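You operate a simulated robot arm through the tools that you are given. There is no shell and no other tool. Be economical: measure what you need, move in short steps, check, and stop when the job is done.

Carry out the task below with a simulated robot arm. There is one attempt and no reset: what you move stays moved.

Task
Put one scoop of rice into the big steel bowl and pour about 200 ml of water over it.
Fine: full scoops from the rice tub with the large measuring scoop; water from the slim jar. Scoop and jar go back. Set down upright: what you pick out, slim jar.

The check looks at the end state, three seconds after you hand in, the way a careful person would. Anything else that was tipped, shoved, dropped, spilled or broken makes it a failure.

Robot
A 6-joint arm with a two-finger parallel gripper, fixed in place. Base frame: the origin is at the foot of the arm, x ahead of it, y to its left, z up; the work surface is at about z = 0.88. Units: m, rad, N and s.
With the tool pointing down near the work surface it reaches from about 0.36 to 0.82 m from the base axis. Its first joint turns from -2.897 to 2.897 rad. Payload 3.91 kg.
Tool frame: the origin (TCP) lies between the finger pads and is the grasp point; the fingertips stand 0.03 m ahead of it; z points along the fingers, y is the line along which they close. The gripper opens to 0.11 m. The fingers are 0.02 m wide and 0.01 m thick; the gripper's body (0.048 by 0.112 m) begins 0.055 m behind the TCP.
Orientation is that of the tool frame in the base frame, as a unit quaternion [x, y, z, w]. With the fingers straight down and closing along the base's y, the tool's x points along the base's -x, its y along +y and its z along -z.

Tools
- The arm moves only by the tool jog_arm. Its arguments are lists of equal length, an entry for each row: "xyz": the shift along the base's x, y, z in m, a list of three; "angular": the turn, a rotation vector about the base's x, y, z in rad, a list of three; "gripper": the gripper command, from -1 (shut) to 1 (fully open), values between in proportion. In form: {"xyz": [[x, y, z], ...], "angular": [[rx, ry, rz], ...], "gripper": [gripper, ...]}. A call has 1 to 10 rows; each row shifts and turns the commanded pose from where the row before left it. Each row takes 0.2 s and may step no farther than 0.05 m and 0.15 rad from the row before; otherwise, or with a gripper value out of range, the whole call is refused. A pose out of reach is approached as far as the arm can. The call stops where the force on the tool passes 90 N (or 10 N more than at its start, if that is more) or the arm is blocked; 0.2 s more then pass. Each finger travels about 0.045 m/s and halts on what it meets, pressing with about 28 N; the grip force reading is that of the motor and also rises with nothing between the fingers. The clock runs only during rows and for 0.2 s after the last one: add rows that do not move to give the fingers time. It gives the time, the measured TCP pose, the force on the tool (base axes), the opening and the grip force at its end, in the units of the frame above (readings bear some noise), with the torque about the TCP (base axes, N m) and any sound that the robot's microphone picked up, and new pictures: "pictures" is both (left out), scene, wrist or none.
- Cameras (640 x 400 px; columns grow to the right, rows downward): "scene" is fixed at [0.2201, -0.4865, 1.4873]; the picture's right is [0.77, -0.64, 0.00], its down [-0.31, -0.38, -0.87] and it looks along [0.56, 0.67, -0.49] (base axes); focal length 326 px, centre (320, 200). "wrist" rides on the gripper at [0.077, 0.007, -0.114] in the tool frame; the picture's right is [-0.09, 1.00, 0.00], its down [-0.80, -0.07, -0.59] and it looks along [-0.59, -0.05, 0.80] (tool axes); focal length 270 px, centre (320, 200). There is no depth. A picture from a camera that has moved, and an enlarged one, comes with that camera's place and axes in the base frame and with its lens. The place of the scene camera against the robot may be out by one fixed shift of up to 0.025 m in any direction.
- lift_body(by): slides the trunk up (or, below 0, down) by that many m; the arm rides with it, the base frame stays. It gives what a move gives, with no picture.
- enlarge(camera, box): a new picture of the part [left, top, right, bottom] of that camera's present view, enlarged. It takes no simulated time.
- hand_in(): hands the job in; it is judged then, once.

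Work in short steps. Places have to be worked out from the pictures, the camera data and where the tool is seen: move nearer, look again, correct. Check each grasp and each placing, and mend what went wrong. You have 120 turns and 200 pictures in all, those below and enlarged ones among them. Open the gripper and draw the arm clear of the work before you hand the job in, unless the task says otherwise; then end with one line.

The tools are called after "Emit:" as name(argument=value, ...) on one line, values as JSON. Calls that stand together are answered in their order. jog_arm: Moves the arm, as the interface text tells. Its arguments: {"type":"object","properties":{"xyz":{"type":"array","items":{"type":"array","items":{"type":"number"}}},"angular":{"type":"array","items":{"type":"array","items":{"type":"number"}}},"gripper":{"type":"array","items":{"type":"number"}},"pictures":{"type":"string","enum":["both","scene","wrist","none"]}},"required":["xyz","angular","gripper"]} The other tools are called the same way: lift_body (by) slides the trunk up or down; enlarge (camera, box) takes an enlarged picture of a part of a camera's view; hand_in () hands the job in.

At the start:

```text
time: 0.0
ee_pos: [0.4028, 0.3066, 1.2865]
ee_rot: [0.0, 1.0, 0.0, 0.001]
contact_force: [0.3, 0.1, 0.2]
torque: [0.0, 0.02, 0.0]
grip_width: 0.11
grip_force: 0.0
trunk travel left (down, up): [-0.575, 0.035]
```

scene: 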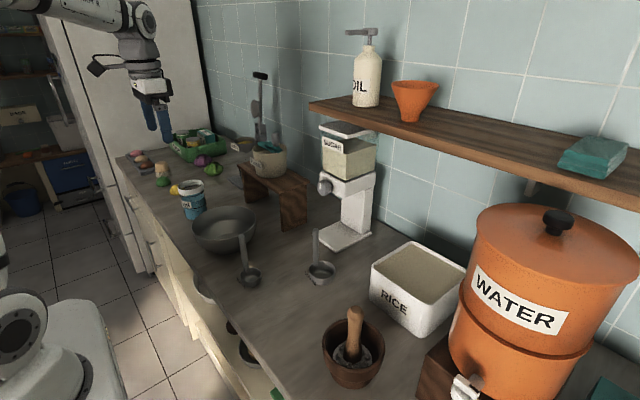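
wrist: 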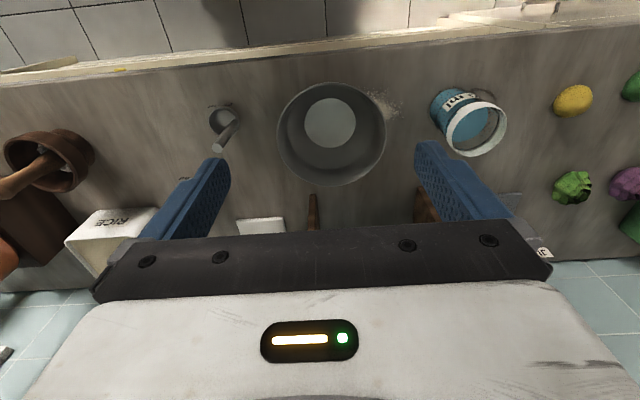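

I'll look closer at the scene first: find the scoops, the slim jar and the labels.

Emit:
enlarge(camera="scene", box=[110, 100, 310, 225])

Emit:
enlarge(camera="scene", box=[180, 200, 420, 350])

Emit:
enlarge(camera="scene", box=[360, 180, 640, 400])

Emit:
enlarge(camera="wrist", box=[400, 60, 640, 210])

```text
3.20 times, centred on (210, 162) of scene
camera zoom: at [0.2201, -0.4865, 1.4873], right [0.77, -0.64, 0.0], down [-0.31, -0.38, -0.87], along [0.56, 0.67, -0.49], focal length 1044 px, centre (672, 320)
```

zoom: 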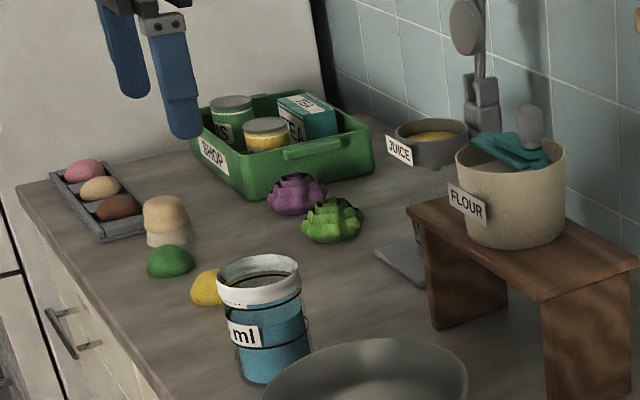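

```text
2.67 times, centred on (300, 275) of scene
camera zoom: at [0.2201, -0.4865, 1.4873], right [0.77, -0.64, 0.0], down [-0.31, -0.38, -0.87], along [0.56, 0.67, -0.49], focal length 870 px, centre (373, 0)
```

zoom: 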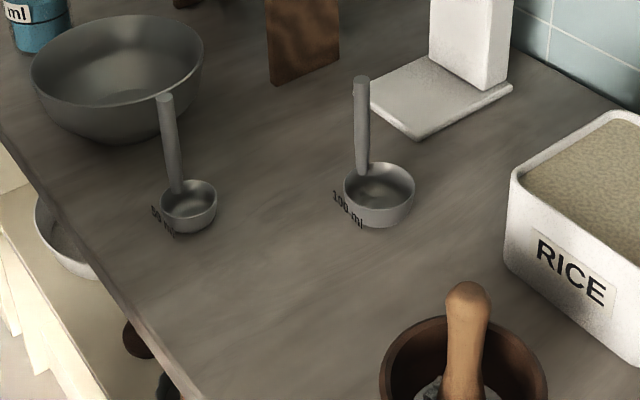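

```text
1.82 times, centred on (500, 290) of scene
camera zoom: at [0.2201, -0.4865, 1.4873], right [0.77, -0.64, 0.0], down [-0.31, -0.38, -0.87], along [0.56, 0.67, -0.49], focal length 593 px, centre (-7, 36)
```

zoom: 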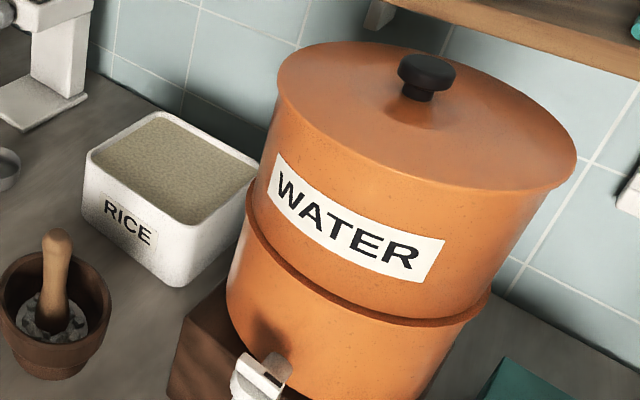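

```text
2.67 times, centred on (520, 135) of wrist
camera zoom: at [0.3273, 0.3153, 1.4013], right [0.09, 1.0, 0.0], down [0.8, -0.07, 0.59], along [0.59, -0.05, -0.8], focal length 721 px, centre (-213, 373)
```

zoom: 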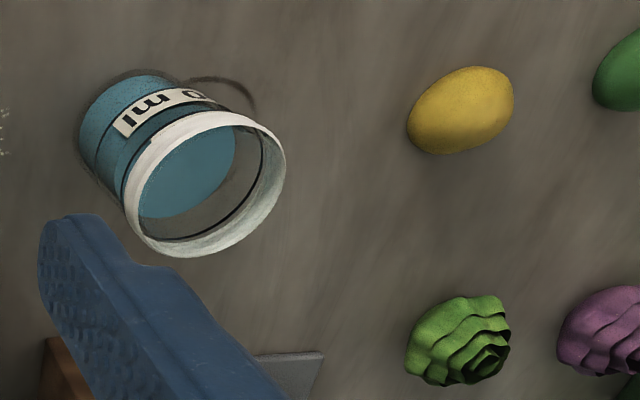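

The blue "ml" jar near (0.51, 0.54) looks like the slim jar holding water, and the "100 ml" dipper near (0.645, 0.016) is the large scoop. I'll pitch the wrist forward and go towards the jar to read its label.

Emit:
jog_arm(xyz=[[-0.015, 0.03, -0.03], [-0.015, 0.03, -0.03], [-0.015, 0.03, -0.03], [-0.015, 0.03, -0.03], [-0.01, 0.02, -0.02]], angular=[[0, -0.12, 0], [0, -0.12, 0], [0, -0.12, 0], [0, -0.12, 0], [0, -0.12, 0]], gripper=[1, 1, 1, 1, 1], pictures="both")

```text
time: 1.2
ee_pos: [0.3332, 0.448, 1.1471]
ee_rot: [0.0, 0.955, 0.0, 0.297]
contact_force: [1.2, 0.2, -0.3]
torque: [0.0, -0.01, -0.02]
grip_width: 0.1098
grip_force: 0.1
trunk travel left (down, up): [-0.575, 0.035]
camera wrist: at [0.2046, 0.4551, 1.1985], right [0.07, 1.0, 0.05], down [0.32, -0.07, 0.94], along [0.94, -0.05, -0.33], focal length 270 px, centre (320, 200)
```

scene: 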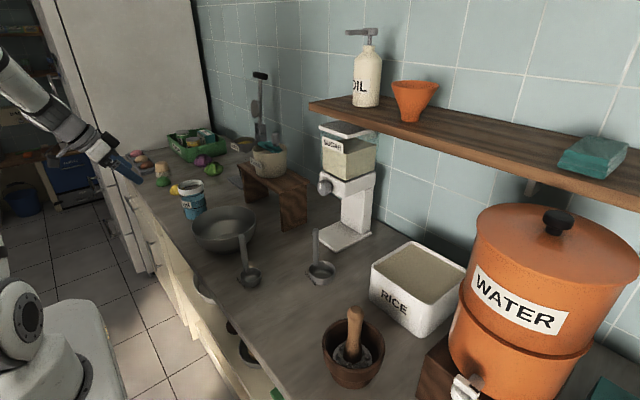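
wrist: 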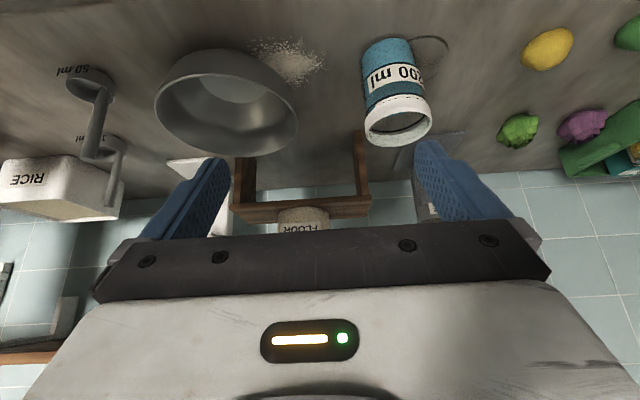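

Emit:
enlarge(camera="wrist", box=[340, 20, 460, 155])

Emit:
enlarge(camera="wrist", box=[0, 40, 240, 230])

```text
2.96 times, centred on (400, 88) of wrist
camera zoom: at [0.2046, 0.4551, 1.1985], right [0.07, 1.0, 0.05], down [0.32, -0.07, 0.94], along [0.94, -0.05, -0.33], focal length 801 px, centre (83, 533)
```

zoom: 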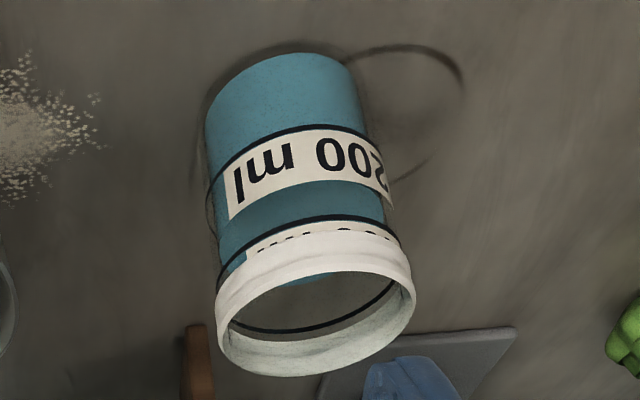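

```text
2.11 times, centred on (120, 135) of wrist
camera zoom: at [0.2046, 0.4551, 1.1985], right [0.07, 1.0, 0.05], down [0.32, -0.07, 0.94], along [0.94, -0.05, -0.33], focal length 569 px, centre (741, 337)
```

zoom: 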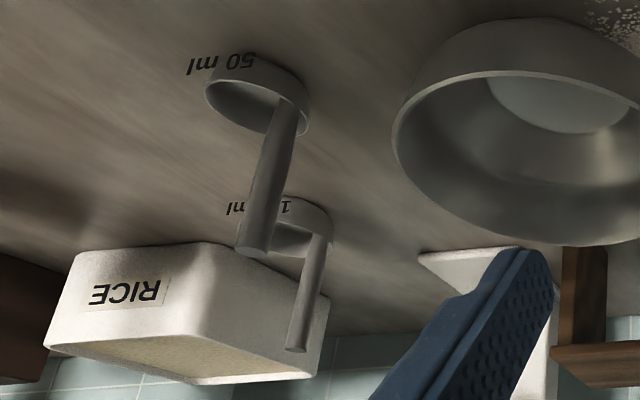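

The jar is marked at 200 ml, with another mark above it, and holds water to about the upper mark. Both dippers have vertical handles on the +y side of the cup. I'll move to free space near the bowl with the tool pitched about 60° forward, to test whether the arm can make the pouring roll.

Emit:
jog_arm(xyz=[[0.024, -0.036, 0.008], [0.024, -0.036, 0.008], [0.024, -0.036, 0.008], [0.024, -0.036, 0.008], [0.024, -0.036, 0.008], [0.024, -0.036, 0.008], [0.024, -0.036, 0.008]], angular=[[0, -0.065, 0], [0, -0.065, 0], [0, -0.065, 0], [0, -0.065, 0], [0, -0.065, 0], [0, -0.065, 0], [0, -0.065, 0]], gripper=[1, 1, 1, 1, 1, 1, 1], pictures="both")

```text
time: 2.8
ee_pos: [0.5035, 0.1946, 1.2013]
ee_rot: [0.0, 0.864, 0.001, 0.503]
contact_force: [-0.3, 0.5, -0.7]
torque: [-0.05, -0.01, 0.01]
grip_width: 0.1102
grip_force: 0.1
trunk travel left (down, up): [-0.575, 0.035]
camera wrist: at [0.3661, 0.2023, 1.1912], right [0.04, 1.0, 0.08], down [-0.12, -0.07, 0.99], along [0.99, -0.05, 0.12], focal length 270 px, centre (320, 200)
```

scene: 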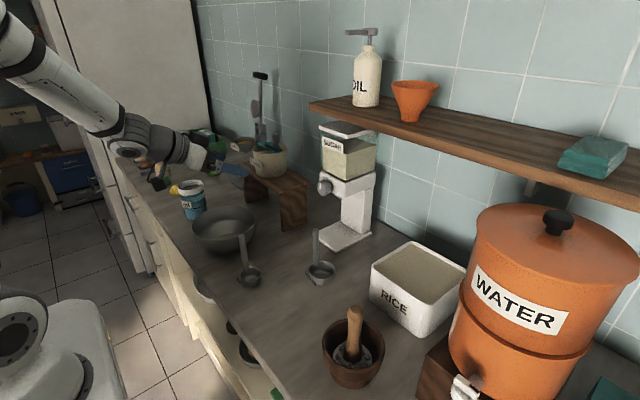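
wrist: 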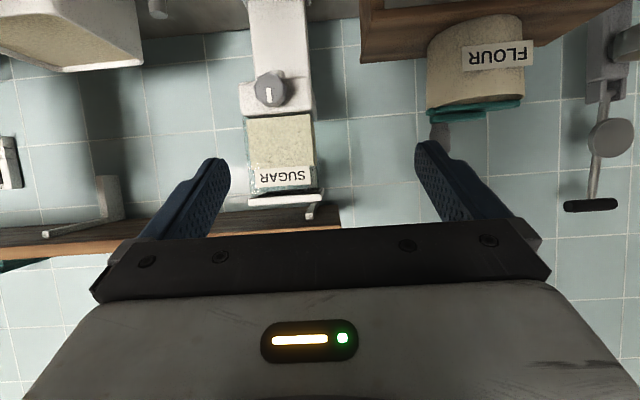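

Pitch is about 60°. Now testing the roll about the tool axis here in free space.

Emit:
jog_arm(xyz=[[0, 0, 0], [0, 0, 0], [0, 0, 0], [0, 0, 0], [0, 0, 0], [0, 0, 0], [0, 0, 0], [0, 0, 0], [0, 0, 0], [0, 0, 0]], angular=[[0.13, 0, -0.073], [0.13, 0, -0.073], [0.13, 0, -0.073], [0.13, 0, -0.073], [0.13, 0, -0.073], [0.13, 0, -0.073], [0.13, 0, -0.073], [0.13, 0, -0.073], [0.13, 0, -0.073], [0.13, 0, -0.073]], gripper=[1, 1, 1, 1, 1, 1, 1, 1, 1, 1], pictures="none")

Emit:
jog_arm(xyz=[[0, 0, 0], [0, 0, 0], [0, 0, 0], [0, 0, 0], [0, 0, 0], [0, 0, 0]], angular=[[0.13, 0, -0.073], [0.13, 0, -0.073], [0.13, 0, -0.073], [0.13, 0, -0.073], [0.13, 0, -0.073], [0.13, 0, -0.073]], gripper=[1, 1, 1, 1, 1, 1], pictures="scene")

```text
time: 5.0
ee_pos: [0.5099, 0.1888, 1.3311]
ee_rot: [0.586, 0.639, 0.34, 0.365]
contact_force: [-0.3, 0.6, -0.6]
torque: [0.02, -0.01, -0.01]
grip_width: 0.1101
grip_force: 0.0
out of reach, approached as far as the arm can: row 5, 6, 7, 8, 9, 10
trunk travel left (down, up): [-0.575, 0.035]
```

```text
time: 6.4
ee_pos: [0.5418, 0.0882, 1.4375]
ee_rot: [0.801, 0.321, 0.471, 0.181]
contact_force: [-0.8, -1.7, 0.7]
torque: [0.0, -0.02, 0.01]
grip_width: 0.1102
grip_force: 0.1
out of reach, approached as far as the arm can: row 1, 2, 3, 4, 5, 6
trunk travel left (down, up): [-0.575, 0.035]
```

scene: 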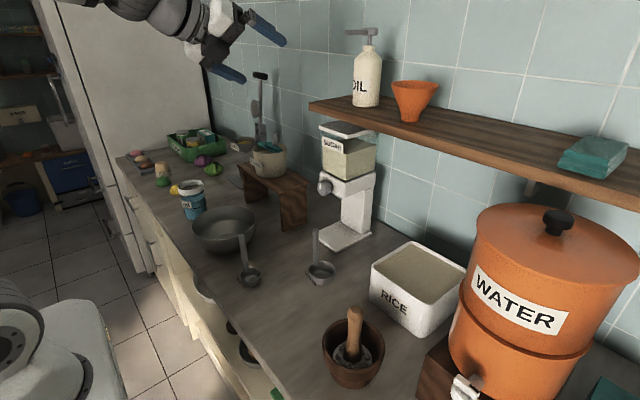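

The roll pushes the arm out of reach from this trunk height. I'll undo it and then lower the trunk to see whether that helps.

Emit:
jog_arm(xyz=[[0, 0, 0], [0, 0, 0], [0, 0, 0], [0, 0, 0], [0, 0, 0], [0, 0, 0], [0, 0, 0], [0, 0, 0], [0, 0, 0], [0, 0, 0]], angular=[[-0.13, 0, 0.073], [-0.13, 0, 0.073], [-0.13, 0, 0.073], [-0.13, 0, 0.073], [-0.13, 0, 0.073], [-0.13, 0, 0.073], [-0.13, 0, 0.073], [-0.13, 0, 0.073], [-0.13, 0, 0.073], [-0.13, 0, 0.073]], gripper=[1, 1, 1, 1, 1, 1, 1, 1, 1, 1], pictures="none")

Emit:
jog_arm(xyz=[[0, 0, 0], [0, 0, 0], [0, 0, 0], [0, 0, 0], [0, 0, 0], [0, 0, 0]], angular=[[-0.13, 0, 0.073], [-0.13, 0, 0.073], [-0.13, 0, 0.073], [-0.13, 0, 0.073], [-0.13, 0, 0.073], [-0.13, 0, 0.073]], gripper=[1, 1, 1, 1, 1, 1], pictures="none")

```text
time: 8.6
ee_pos: [0.5413, 0.0884, 1.4372]
ee_rot: [0.373, 0.779, 0.219, 0.454]
contact_force: [-0.2, 0.7, -0.6]
torque: [0.0, 0.03, 0.02]
grip_width: 0.1102
grip_force: 0.0
trunk travel left (down, up): [-0.575, 0.035]
```

```text
time: 10.0
ee_pos: [0.5409, 0.0903, 1.4366]
ee_rot: [0.0, 0.864, -0.001, 0.503]
contact_force: [-0.3, -0.2, 0.1]
torque: [0.0, -0.01, -0.03]
grip_width: 0.1101
grip_force: 0.1
trunk travel left (down, up): [-0.575, 0.035]
```

The arm is back at its old orientation, higher up. Lower the trunk by 0.25 m (TCP goes to z≈1.19 over clear space) and repeat the roll test.

Emit:
lift_body(by=-0.25)

Emit:
jog_arm(xyz=[[0, 0, 0], [0, 0, 0], [0, 0, 0], [0, 0, 0], [0, 0, 0], [0, 0, 0], [0, 0, 0], [0, 0, 0], [0, 0, 0], [0, 0, 0]], angular=[[0.13, 0, -0.073], [0.13, 0, -0.073], [0.13, 0, -0.073], [0.13, 0, -0.073], [0.13, 0, -0.073], [0.13, 0, -0.073], [0.13, 0, -0.073], [0.13, 0, -0.073], [0.13, 0, -0.073], [0.13, 0, -0.073]], gripper=[1, 1, 1, 1, 1, 1, 1, 1, 1, 1], pictures="none")

Emit:
jog_arm(xyz=[[0, 0, 0], [0, 0, 0], [0, 0, 0], [0, 0, 0], [0, 0, 0], [0, 0, 0]], angular=[[0.13, 0, -0.073], [0.13, 0, -0.073], [0.13, 0, -0.073], [0.13, 0, -0.073], [0.13, 0, -0.073], [0.13, 0, -0.073]], gripper=[1, 1, 1, 1, 1, 1], pictures="scene")

```text
time: 12.6
ee_pos: [0.5415, 0.0895, 1.1861]
ee_rot: [0.001, 0.864, 0.0, 0.503]
contact_force: [0.8, 0.3, 0.3]
torque: [-0.02, -0.01, 0.0]
grip_width: 0.1101
grip_force: 0.2
trunk travel left (down, up): [-0.325, 0.285]
```

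```text
time: 14.8
ee_pos: [0.5419, 0.0897, 1.1864]
ee_rot: [0.585, 0.634, 0.344, 0.369]
contact_force: [0.3, 1.1, -0.4]
torque: [0.02, -0.02, -0.04]
grip_width: 0.1098
grip_force: 0.0
trunk travel left (down, up): [-0.325, 0.285]
```

```text
time: 16.2
ee_pos: [0.5418, 0.0869, 1.188]
ee_rot: [0.801, 0.321, 0.471, 0.183]
contact_force: [-0.1, 0.6, 0.3]
torque: [0.02, -0.01, -0.01]
grip_width: 0.1101
grip_force: 0.0
out of reach, approached as far as the arm can: row 6
trunk travel left (down, up): [-0.325, 0.285]
```

scene: 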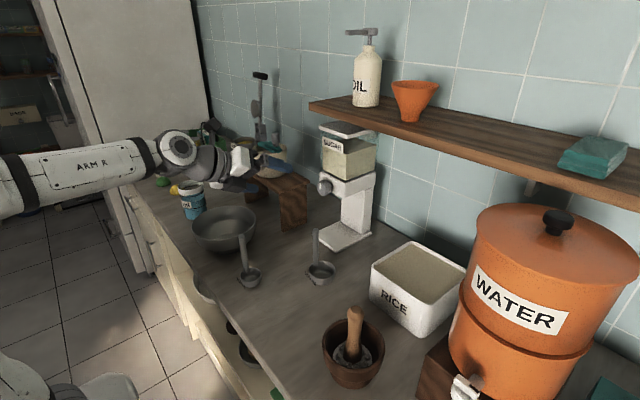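

With the trunk lowered the roll of ~137° is reachable. Undo it and move towards the large scoop's handle.

Emit:
jog_arm(xyz=[[0, 0, 0], [0, 0, 0], [0, 0, 0], [0, 0, 0], [0, 0, 0], [0, 0, 0], [0, 0, 0], [0, 0, 0], [0, 0, 0], [0, 0, 0]], angular=[[-0.13, 0, 0.073], [-0.13, 0, 0.073], [-0.13, 0, 0.073], [-0.13, 0, 0.073], [-0.13, 0, 0.073], [-0.13, 0, 0.073], [-0.13, 0, 0.073], [-0.13, 0, 0.073], [-0.13, 0, 0.073], [-0.13, 0, 0.073]], gripper=[1, 1, 1, 1, 1, 1, 1, 1, 1, 1], pictures="none")

Emit:
jog_arm(xyz=[[-0.03, -0.02, 0.0], [-0.03, -0.02, 0], [-0.03, -0.02, 0], [-0.03, -0.01, 0], [-0.03, -0.01, 0], [-0.02, 0, 0]], angular=[[-0.13, 0, 0.073], [-0.13, 0, 0.073], [-0.13, 0, 0.073], [-0.13, 0, 0.073], [-0.13, 0, 0.073], [-0.13, 0, 0.073]], gripper=[0, 0, 0, 0, 0, 0], pictures="both")

```text
time: 18.4
ee_pos: [0.5426, 0.0874, 1.1877]
ee_rot: [0.371, 0.78, 0.22, 0.454]
contact_force: [-0.2, 0.2, 0.0]
torque: [-0.01, -0.01, 0.0]
grip_width: 0.1101
grip_force: 0.1
trunk travel left (down, up): [-0.325, 0.285]
```

```text
time: 19.6
ee_pos: [0.4464, 0.017, 1.1193]
ee_rot: [0.07, 0.906, 0.034, 0.416]
contact_force: [-0.7, 0.5, -0.2]
torque: [0.0, -0.03, -0.02]
grip_width: 0.0549
grip_force: 0.0
trunk travel left (down, up): [-0.325, 0.285]
stopped in row 6: the arm was blocked; the commanded pose is now the measured one
camera wrist: at [0.3108, 0.0355, 1.1374], right [0.15, 0.97, 0.19], down [0.06, -0.2, 0.98], along [0.99, -0.14, -0.08], focal length 270 px, centre (320, 200)
```

scene: 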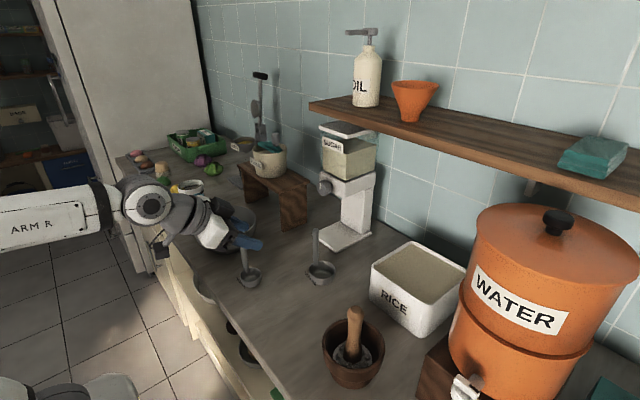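
wrist: 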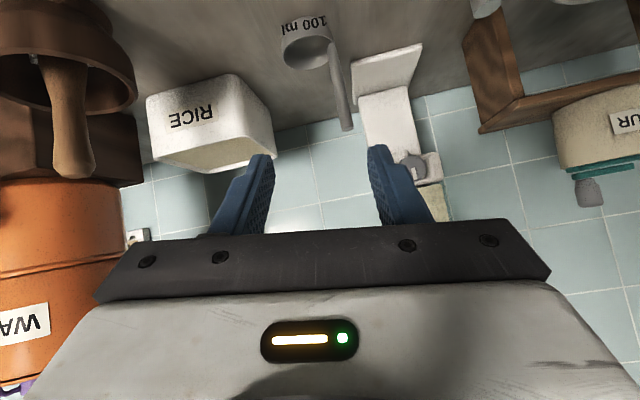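

The arm reported being blocked and sank some; check that nothing was touched.

Emit:
enlarge(camera="scene", box=[70, 150, 310, 300])

```text
2.67 times, centred on (190, 225) of scene
camera zoom: at [0.2201, -0.4865, 1.4873], right [0.77, -0.64, 0.0], down [-0.31, -0.38, -0.87], along [0.56, 0.67, -0.49], focal length 870 px, centre (667, 133)
```

zoom: 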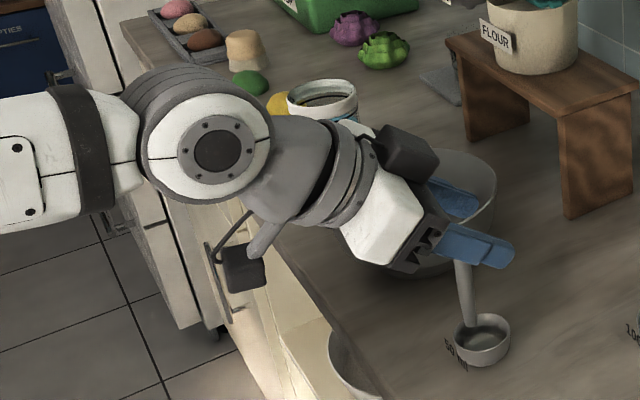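

Nothing seems touched; it was likely a joint reconfiguration. I'll raise and finish untwisting in small steps.

Emit:
jog_arm(xyz=[[0, 0, 0.03], [0.02, 0, 0.02], [0, 0, 0]], angular=[[0, 0, 0], [-0.08, -0.05, 0.045], [-0.05, -0.05, 0.028]], gripper=[0, 0, 0], pictures="scene")

```text
time: 20.4
ee_pos: [0.4661, 0.0178, 1.1742]
ee_rot: [0.008, 0.885, -0.006, 0.465]
contact_force: [1.1, 0.4, 0.6]
torque: [-0.01, -0.02, 0.0]
grip_width: 0.0552
grip_force: 0.1
trunk travel left (down, up): [-0.325, 0.285]
```

scene: 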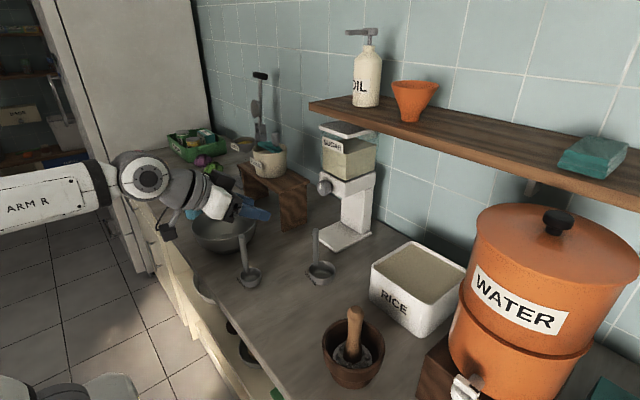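

The scoop handle is at about (0.645, 0.037), top z≈1.03. I'll descend to just in front of it at z≈1.03.

Emit:
jog_arm(xyz=[[0.021, 0.004, -0.029], [0.021, 0.004, -0.029], [0.021, 0.004, -0.029], [0.021, 0.004, -0.029], [0.02, 0.003, -0.028]], angular=[[0, -0.02, 0], [0, -0.02, 0], [0, -0.02, 0], [0, -0.02, 0], [0, -0.01, 0]], gripper=[0, 0, 0, 0, 0], pictures="both")

```text
time: 21.6
ee_pos: [0.5685, 0.0382, 1.0252]
ee_rot: [0.016, 0.864, -0.003, 0.503]
contact_force: [0.3, -0.5, 1.3]
torque: [-0.02, 0.04, -0.02]
grip_width: 0.0551
grip_force: 0.0
trunk travel left (down, up): [-0.325, 0.285]
camera wrist: at [0.4317, 0.0481, 1.0158], right [0.07, 0.99, 0.09], down [-0.12, -0.08, 0.99], along [0.99, -0.08, 0.12], focal length 270 px, centre (320, 200)
```

scene: 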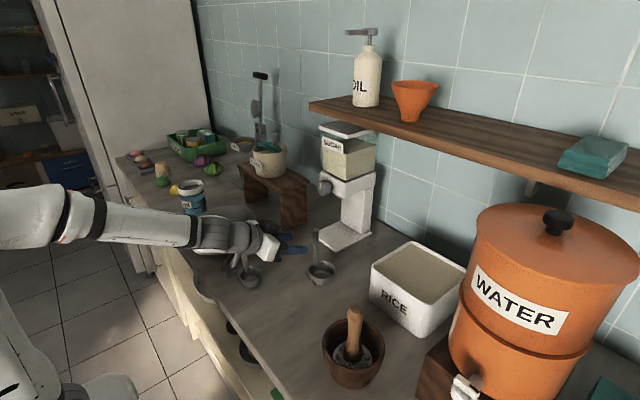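
wrist: 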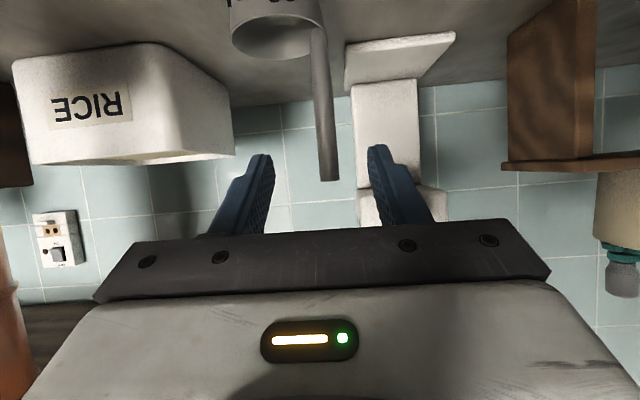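

Handle is centred between the fingers (y≈0.039, top z≈1.027). Advance so the handle sits at the pads, at z≈0.995.

Emit:
jog_arm(xyz=[[0.02, 0, -0.012], [0.02, 0, -0.012], [0.02, 0, -0.006], [0.014, 0, 0]], angular=[[0, 0, 0], [0, 0, 0], [0, 0, 0], [0, 0, 0]], gripper=[0, 0, 0, 0], pictures="both")

Emit:
enlarge(camera="scene", box=[190, 190, 390, 315])

```text
time: 22.6
ee_pos: [0.6432, 0.0369, 0.9963]
ee_rot: [0.008, 0.863, -0.006, 0.505]
contact_force: [0.4, -0.4, -0.6]
torque: [0.03, -0.02, -0.01]
grip_width: 0.055
grip_force: 0.0
trunk travel left (down, up): [-0.325, 0.285]
camera wrist: at [0.5066, 0.0469, 0.986], right [0.06, 1.0, 0.08], down [-0.13, -0.07, 0.99], along [0.99, -0.07, 0.12], focal length 270 px, centre (320, 200)
```

scene: 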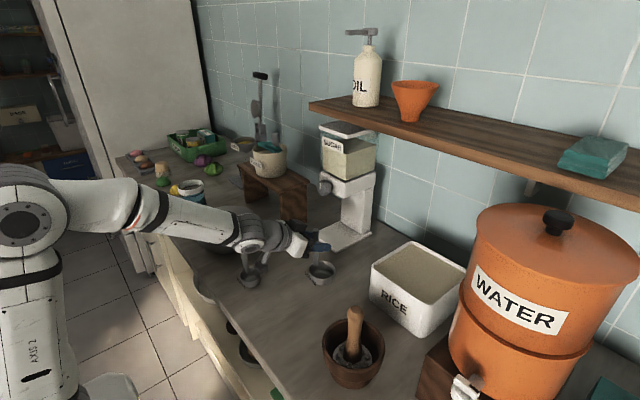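
wrist: 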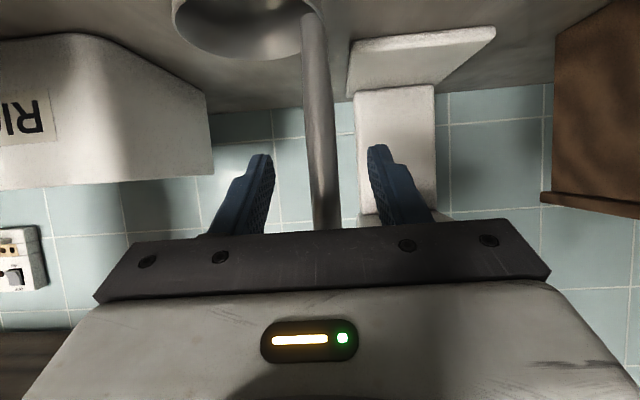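

```text
3.20 times, centred on (290, 252) of scene
camera zoom: at [0.2201, -0.4865, 1.4873], right [0.77, -0.64, 0.0], down [-0.31, -0.38, -0.87], along [0.56, 0.67, -0.49], focal length 1044 px, centre (416, 32)
```

zoom: 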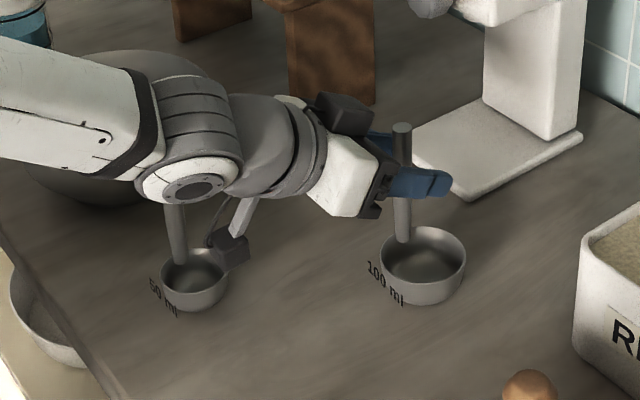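

Handle is between the pads. Close.

Emit:
jog_arm(xyz=[[0, 0, 0], [0, 0, 0], [0, 0, 0], [0, 0, 0], [0, 0, 0]], angular=[[0, 0, 0], [0, 0, 0], [0, 0, 0], [0, 0, 0], [0, 0, 0]], gripper=[-0.6, -1, -1, -1, -1], pictures="wrist")

```text
time: 23.8
ee_pos: [0.6427, 0.0359, 0.9965]
ee_rot: [0.009, 0.864, -0.005, 0.504]
contact_force: [-0.5, 0.3, -0.3]
torque: [0.02, -0.01, 0.0]
grip_width: 0.015
grip_force: 27.9
trunk travel left (down, up): [-0.325, 0.285]
camera wrist: at [0.5063, 0.0469, 0.9862], right [0.06, 1.0, 0.08], down [-0.13, -0.07, 0.99], along [0.99, -0.07, 0.12], focal length 270 px, centre (320, 200)
```

wrist: 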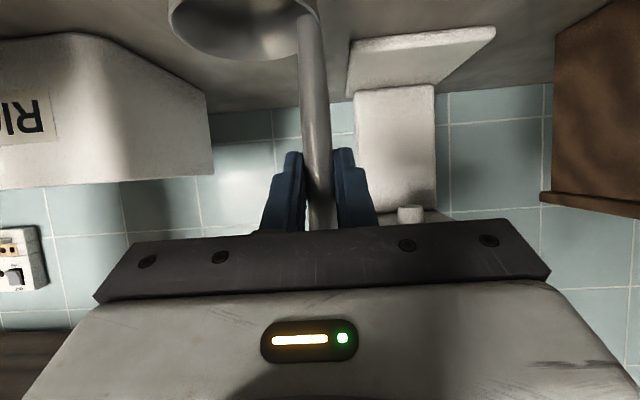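

Gripped the 15 mm handle. Return pose recorded: TCP (0.643, 0.036, 0.9965). Lift 0.12 m.

Emit:
jog_arm(xyz=[[0, 0, 0.02], [0, 0, 0.033], [0, 0, 0.033], [0, 0, 0.034]], angular=[[0, 0, 0], [0, 0, 0], [0, 0, 0], [0, 0, 0]], gripper=[-1, -1, -1, -1], pictures="both")

Emit:
enlarge(camera="scene", box=[220, 180, 480, 350])

```text
time: 24.8
ee_pos: [0.6443, 0.0365, 1.1175]
ee_rot: [0.007, 0.863, -0.006, 0.506]
contact_force: [-0.4, 0.5, -0.7]
torque: [0.02, 0.01, 0.01]
grip_width: 0.0153
grip_force: 28.5
trunk travel left (down, up): [-0.325, 0.285]
camera wrist: at [0.507, 0.0472, 1.1073], right [0.06, 1.0, 0.07], down [-0.13, -0.07, 0.99], along [0.99, -0.07, 0.12], focal length 270 px, centre (320, 200)
```

scene: 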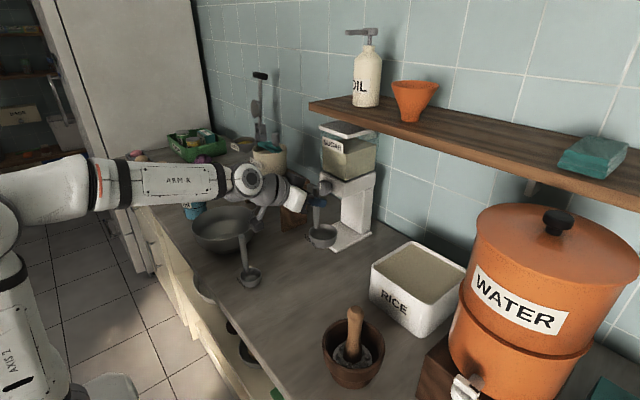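
wrist: 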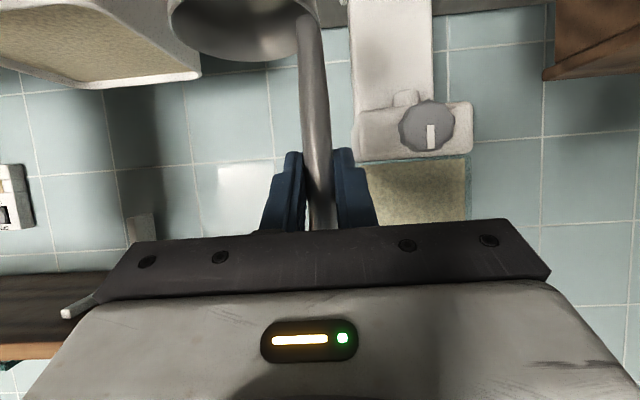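

```text
2.35 times, centred on (350, 265) of scene
camera zoom: at [0.2201, -0.4865, 1.4873], right [0.77, -0.64, 0.0], down [-0.31, -0.38, -0.87], along [0.56, 0.67, -0.49], focal length 768 px, centre (249, 47)
```

zoom: 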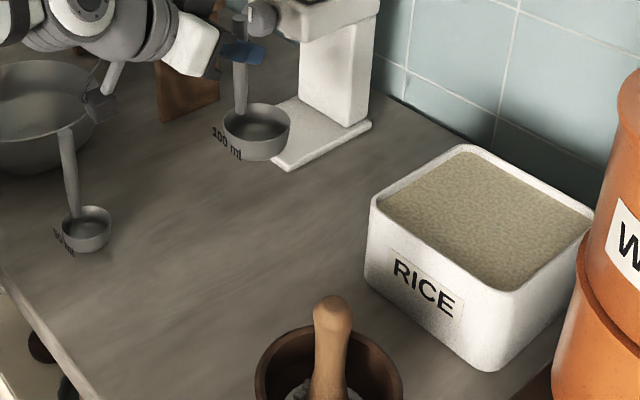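

Scoop is held level. The tub spans x 0.69–0.82, y −0.27…−0.12, rim z≈0.99. Raise slightly and travel over the tub, yawing a little to stay clear of the pestle.

Emit:
jog_arm(xyz=[[0, 0, 0.045], [0.021, -0.042, 0], [0.021, -0.042, 0], [0.021, -0.042, 0], [0.021, -0.042, 0], [0.021, -0.042, 0]], angular=[[0, 0, 0], [0, 0, -0.04], [0, 0, -0.04], [0, 0, -0.04], [0, 0, -0.04], [0, 0, -0.04]], gripper=[-1, -1, -1, -1, -1, -1], pictures="both")

Emit:
enlarge(camera="scene", box=[280, 180, 520, 360])

```text
time: 26.2
ee_pos: [0.748, -0.1768, 1.1642]
ee_rot: [0.095, 0.858, -0.057, 0.501]
contact_force: [-0.3, -0.1, -1.1]
torque: [0.02, 0.02, -0.01]
grip_width: 0.0152
grip_force: 28.3
trunk travel left (down, up): [-0.325, 0.285]
camera wrist: at [0.6163, -0.1393, 1.1528], right [0.26, 0.96, 0.07], down [-0.14, -0.04, 0.99], along [0.96, -0.27, 0.12], focal length 270 px, centre (320, 200)
```

scene: 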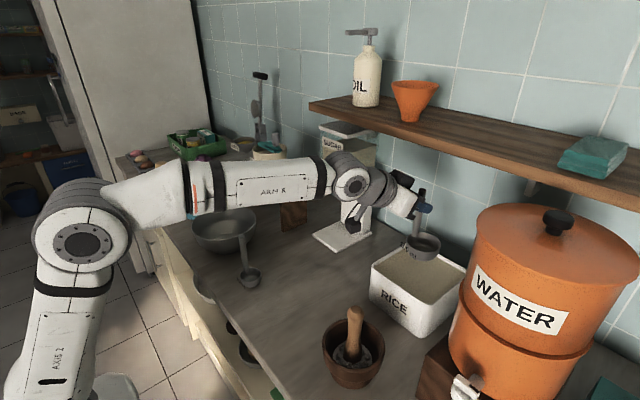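
wrist: 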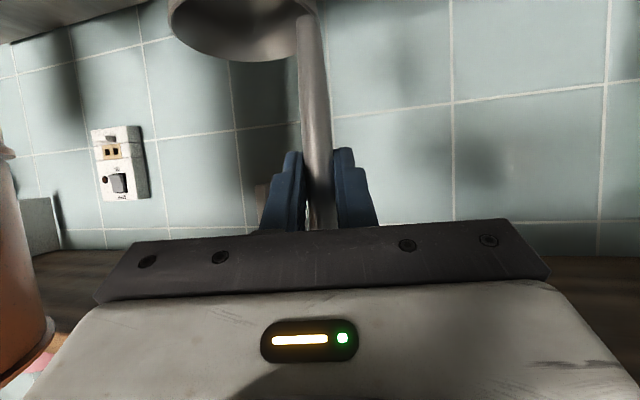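

```text
2.22 times, centred on (400, 270) of scene
camera zoom: at [0.2201, -0.4865, 1.4873], right [0.77, -0.64, 0.0], down [-0.31, -0.38, -0.87], along [0.56, 0.67, -0.49], focal length 725 px, centre (142, 44)
```

zoom: 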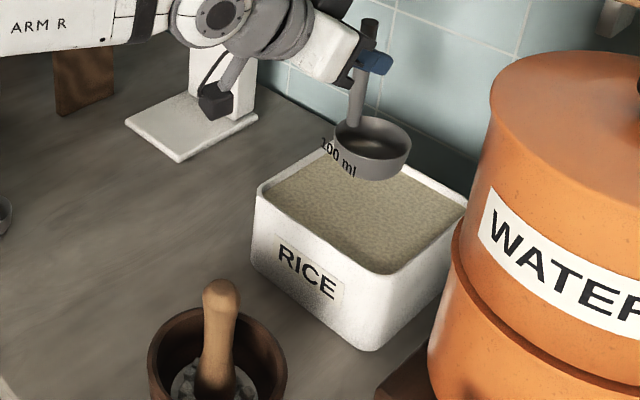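

The cup is over the tub. Tilt it so its −y lip leads, then plunge into the rice.

Emit:
jog_arm(xyz=[[0.003, -0.003, 0], [0.003, -0.003, 0], [0.003, -0.004, 0], [0.003, -0.004, 0], [0, 0, -0.025], [0, 0, -0.025], [0, 0, -0.02], [0, 0, -0.02], [0, 0, -0.02]], angular=[[0.1225, -0.025, 0], [0.1225, -0.025, 0], [0.1225, -0.025, 0], [0.1225, -0.025, 0], [0, 0, 0], [0, 0, 0], [0, 0, 0], [0, 0, 0], [0, 0, 0]], gripper=[-1, -1, -1, -1, -1, -1, -1, -1, -1], pictures="both")

Emit:
enlarge(camera="scene", box=[300, 180, 524, 320])

```text
time: 28.2
ee_pos: [0.7616, -0.1886, 1.0527]
ee_rot: [0.216, 0.82, 0.158, 0.506]
contact_force: [-0.2, -0.7, -0.8]
torque: [0.01, 0.01, -0.04]
grip_width: 0.0151
grip_force: 28.1
trunk travel left (down, up): [-0.325, 0.285]
camera wrist: at [0.6294, -0.1478, 1.0478], right [0.23, 0.81, 0.54], down [-0.23, -0.5, 0.84], along [0.95, -0.32, 0.07], focal length 270 px, centre (320, 200)
```

scene: 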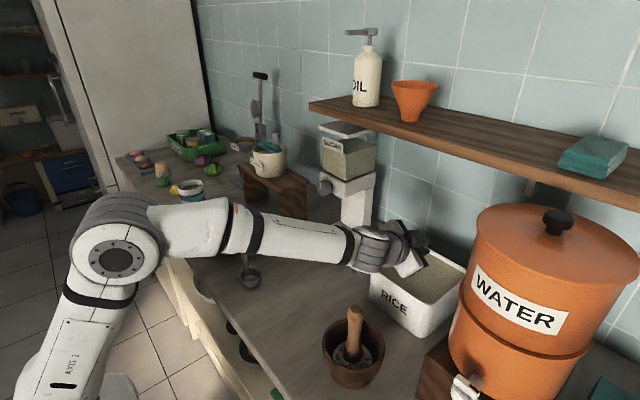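
wrist: 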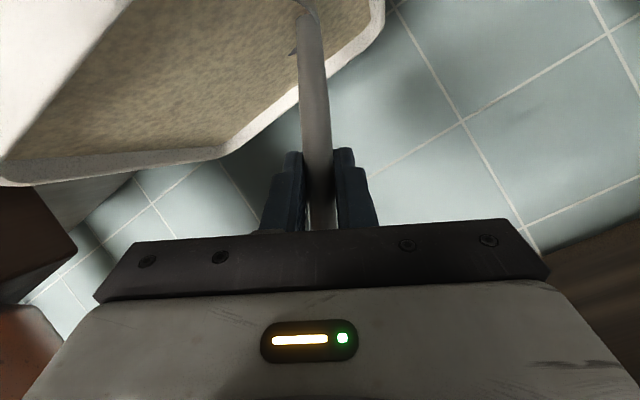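

```text
2.86 times, centred on (412, 250) of scene
camera zoom: at [0.2201, -0.4865, 1.4873], right [0.77, -0.64, 0.0], down [-0.31, -0.38, -0.87], along [0.56, 0.67, -0.49], focal length 932 px, centre (57, 57)
```

zoom: 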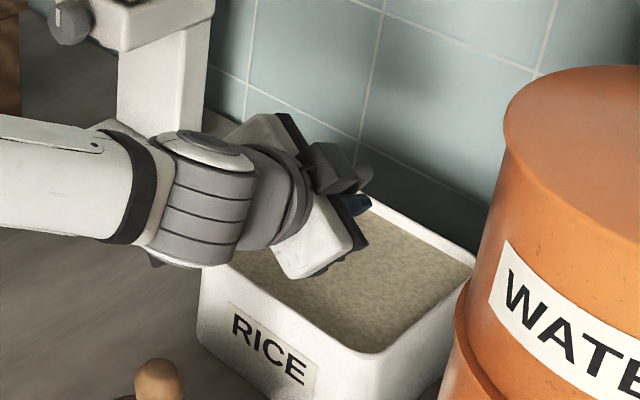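

Cup is in the rice. Now level it under the surface while sweeping (cup swings −y), then raise.

Emit:
jog_arm(xyz=[[0, 0.003, -0.005], [0, 0.004, -0.003], [0, 0.005, 0], [0, 0.006, 0], [0, 0, 0]], angular=[[-0.1225, 0.025, 0], [-0.1225, 0.025, 0], [-0.1225, 0.025, 0], [-0.1225, 0.025, 0], [0, 0, 0]], gripper=[-1, -1, -1, -1, -1], pictures="wrist")

Emit:
jog_arm(xyz=[[0, 0, 0.015], [0, 0, 0.02], [0, 0, 0.025], [0, 0, 0.025], [0, 0, 0.025], [0, 0, 0.02]], angular=[[0, 0, 0], [0, 0, 0], [0, 0, 0], [0, 0, 0], [0, 0, 0], [0, 0, 0]], gripper=[-1, -1, -1, -1, -1, -1], pictures="both")

Emit:
enlarge(camera="scene", box=[300, 180, 524, 320])

```text
time: 29.4
ee_pos: [0.7609, -0.1694, 1.045]
ee_rot: [0.094, 0.858, -0.056, 0.502]
contact_force: [0.6, -0.4, -1.0]
torque: [0.04, 0.01, 0.0]
grip_width: 0.0154
grip_force: 28.5
trunk travel left (down, up): [-0.325, 0.285]
camera wrist: at [0.6293, -0.1327, 1.0346], right [0.26, 0.96, 0.08], down [-0.14, -0.04, 0.99], along [0.96, -0.27, 0.12], focal length 270 px, centre (320, 200)
```

wrist: 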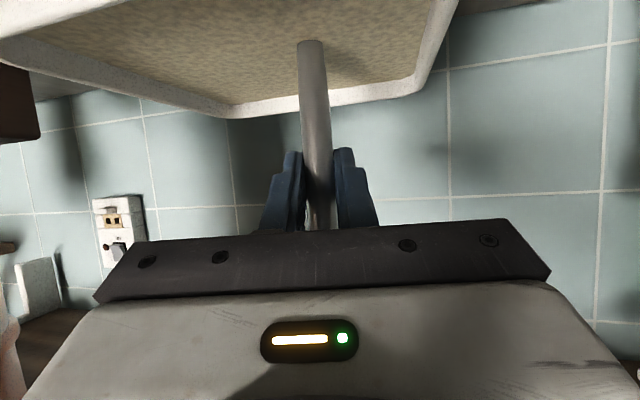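

```text
time: 30.8
ee_pos: [0.7591, -0.1702, 1.1745]
ee_rot: [0.094, 0.858, -0.056, 0.502]
contact_force: [-0.9, 0.0, -1.5]
torque: [0.07, -0.02, -0.02]
grip_width: 0.0152
grip_force: 27.8
trunk travel left (down, up): [-0.325, 0.285]
camera wrist: at [0.6275, -0.1327, 1.1645], right [0.26, 0.96, 0.08], down [-0.14, -0.04, 0.99], along [0.96, -0.27, 0.12], focal length 270 px, centre (320, 200)
```

scene: 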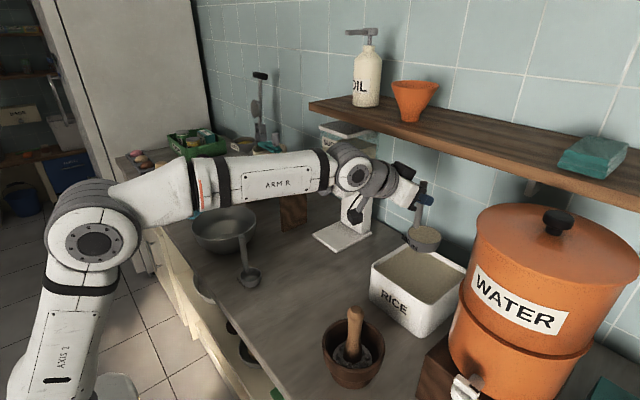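
wrist: 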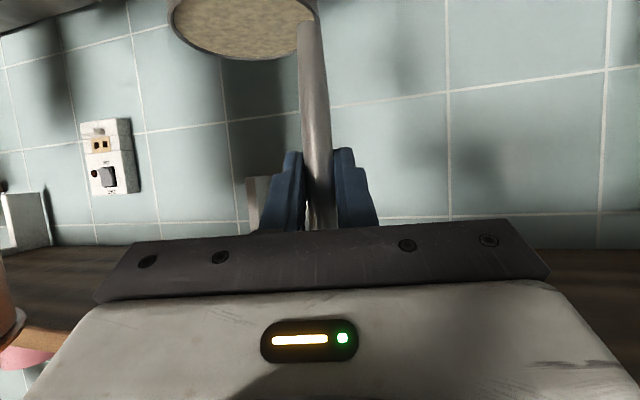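

```text
2.86 times, centred on (412, 250) of scene
camera zoom: at [0.2201, -0.4865, 1.4873], right [0.77, -0.64, 0.0], down [-0.31, -0.38, -0.87], along [0.56, 0.67, -0.49], focal length 932 px, centre (57, 57)
```

zoom: 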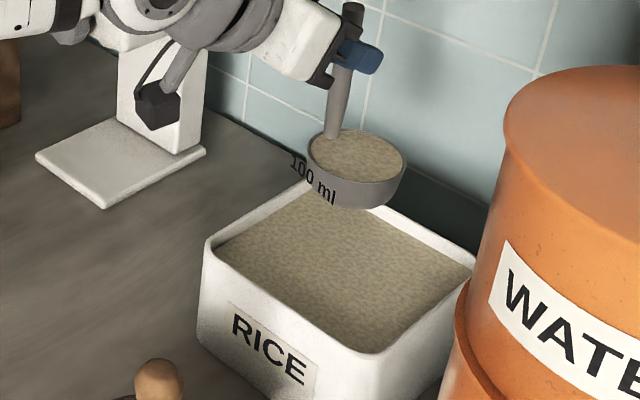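

The scoop is full and level. Carry it slowly: first back from the tub, then toward the bowl, undoing the yaw.

Emit:
jog_arm(xyz=[[-0.015, 0.005, 0], [-0.025, 0.008, 0], [-0.028, 0.01, 0], [-0.028, 0.015, 0], [-0.024, 0.02, 0], [-0.02, 0.026, 0], [-0.014, 0.03, 0], [-0.012, 0.03, 0], [-0.012, 0.03, 0], [-0.01, 0.03, 0]], angular=[[0, 0, 0], [0, 0, 0], [0, 0, 0.02], [0, 0, 0.02], [0, 0, 0.02], [0, 0, 0.02], [0, 0, 0.02], [0, 0, 0.02], [0, 0, 0.02], [0, 0, 0.02]], gripper=[-1, -1, -1, -1, -1, -1, -1, -1, -1, -1], pictures="both")

```text
time: 33.0
ee_pos: [0.5714, 0.035, 1.1724]
ee_rot: [0.024, 0.863, -0.014, 0.504]
contact_force: [0.3, -0.8, -1.1]
torque: [0.0, 0.01, -0.03]
grip_width: 0.0154
grip_force: 28.5
trunk travel left (down, up): [-0.325, 0.285]
camera wrist: at [0.4356, 0.0502, 1.1627], right [0.1, 0.99, 0.08], down [-0.13, -0.06, 0.99], along [0.99, -0.11, 0.12], focal length 270 px, centre (320, 200)
```

scene: 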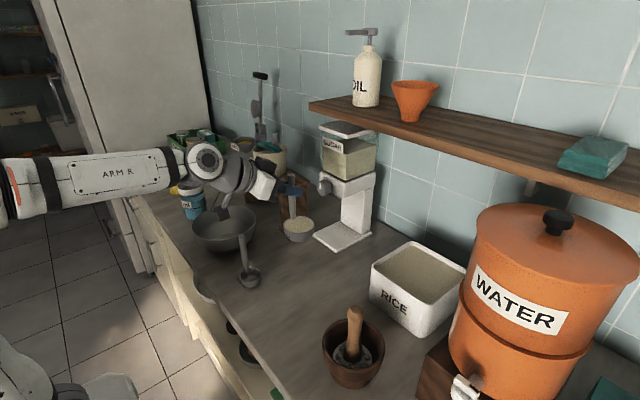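
wrist: 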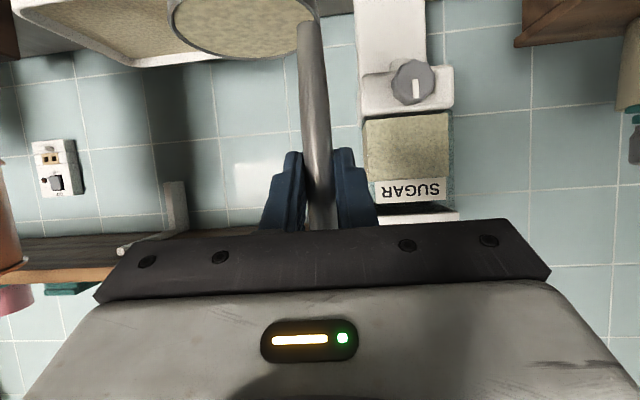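

Rice is still level. Continue to the pouring place beside the bowl centre (0.515, 0.317).

Emit:
jog_arm(xyz=[[-0.008, 0.02, -0.002], [-0.012, 0.03, -0.004], [-0.012, 0.03, -0.004], [-0.012, 0.03, -0.004], [-0.012, 0.03, -0.004], [-0.012, 0.03, -0.004], [-0.01, 0.025, -0.004], [-0.008, 0.02, -0.002]], angular=[[0, 0, 0], [0, 0, 0.02], [0, 0, 0.02], [0, 0, 0], [0, 0, 0], [0, 0, 0], [0, 0, 0], [0, 0, 0]], gripper=[-1, -1, -1, -1, -1, -1, -1, -1], pictures="both")

Emit:
enlarge(camera="scene", box=[130, 140, 354, 280])

```text
time: 34.8
ee_pos: [0.4868, 0.2493, 1.1456]
ee_rot: [0.009, 0.863, -0.006, 0.504]
contact_force: [0.5, 0.2, -1.3]
torque: [0.03, 0.02, -0.03]
grip_width: 0.0153
grip_force: 28.5
trunk travel left (down, up): [-0.325, 0.285]
camera wrist: at [0.3506, 0.2593, 1.1354], right [0.06, 1.0, 0.08], down [-0.13, -0.07, 0.99], along [0.99, -0.07, 0.12], focal length 270 px, centre (320, 200)
```

scene: 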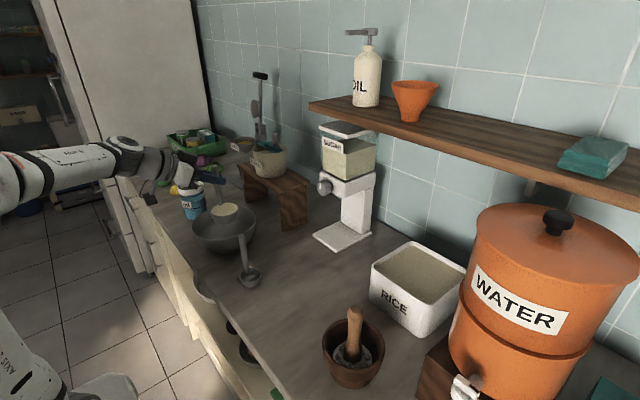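
wrist: 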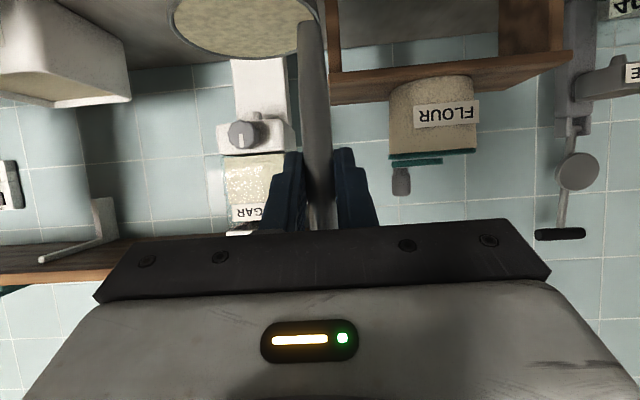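

```text
2.86 times, centred on (242, 210) of scene
camera zoom: at [0.2201, -0.4865, 1.4873], right [0.77, -0.64, 0.0], down [-0.31, -0.38, -0.87], along [0.56, 0.67, -0.49], focal length 932 px, centre (543, 171)
```

zoom: 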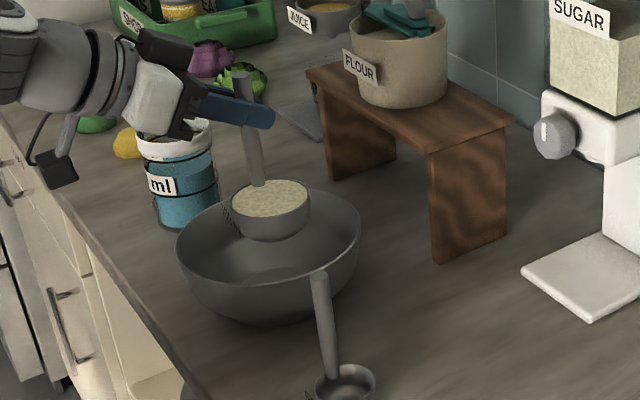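

The cup is above the bowl. I'll shift +0.03 in y so the pouring lip stays well within the rim, then start the roll.

Emit:
jog_arm(xyz=[[0, 0.015, -0.005], [0, 0.015, -0.01], [0, 0, 0], [0, 0, 0], [0, 0, 0], [0, 0, 0], [0, 0, 0], [0, 0, 0], [0, 0, 0], [0, 0, 0]], angular=[[0, 0, 0], [0, 0, 0], [0.13, 0, -0.073], [0.13, 0, -0.073], [0.13, 0, -0.073], [0.13, 0, -0.073], [0.13, 0, -0.073], [0.13, 0, -0.073], [0.13, 0, -0.073], [0.13, 0, -0.073]], gripper=[-1, -1, -1, -1, -1, -1, -1, -1, -1, -1], pictures="scene")

Emit:
enlarge(camera="scene", box=[130, 140, 354, 280])

```text
time: 37.0
ee_pos: [0.4867, 0.2791, 1.1318]
ee_rot: [0.492, 0.714, 0.28, 0.411]
contact_force: [-0.1, 0.5, -1.0]
torque: [-0.11, 0.0, -0.01]
grip_width: 0.0153
grip_force: 28.1
trunk travel left (down, up): [-0.325, 0.285]
```

scene: 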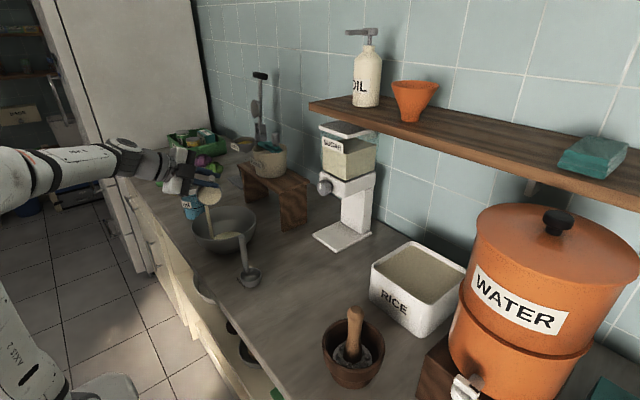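

```text
2.86 times, centred on (242, 210) of scene
camera zoom: at [0.2201, -0.4865, 1.4873], right [0.77, -0.64, 0.0], down [-0.31, -0.38, -0.87], along [0.56, 0.67, -0.49], focal length 932 px, centre (543, 171)
```

zoom: 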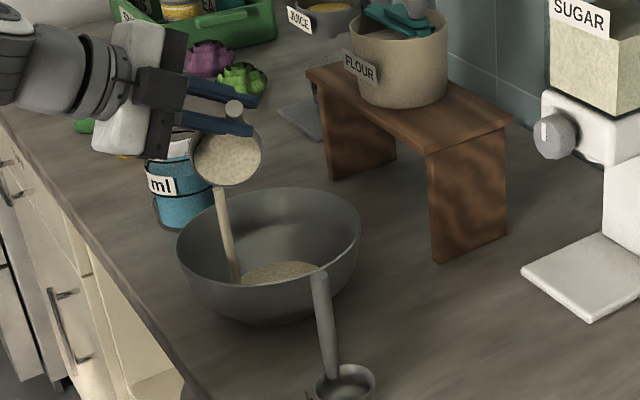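

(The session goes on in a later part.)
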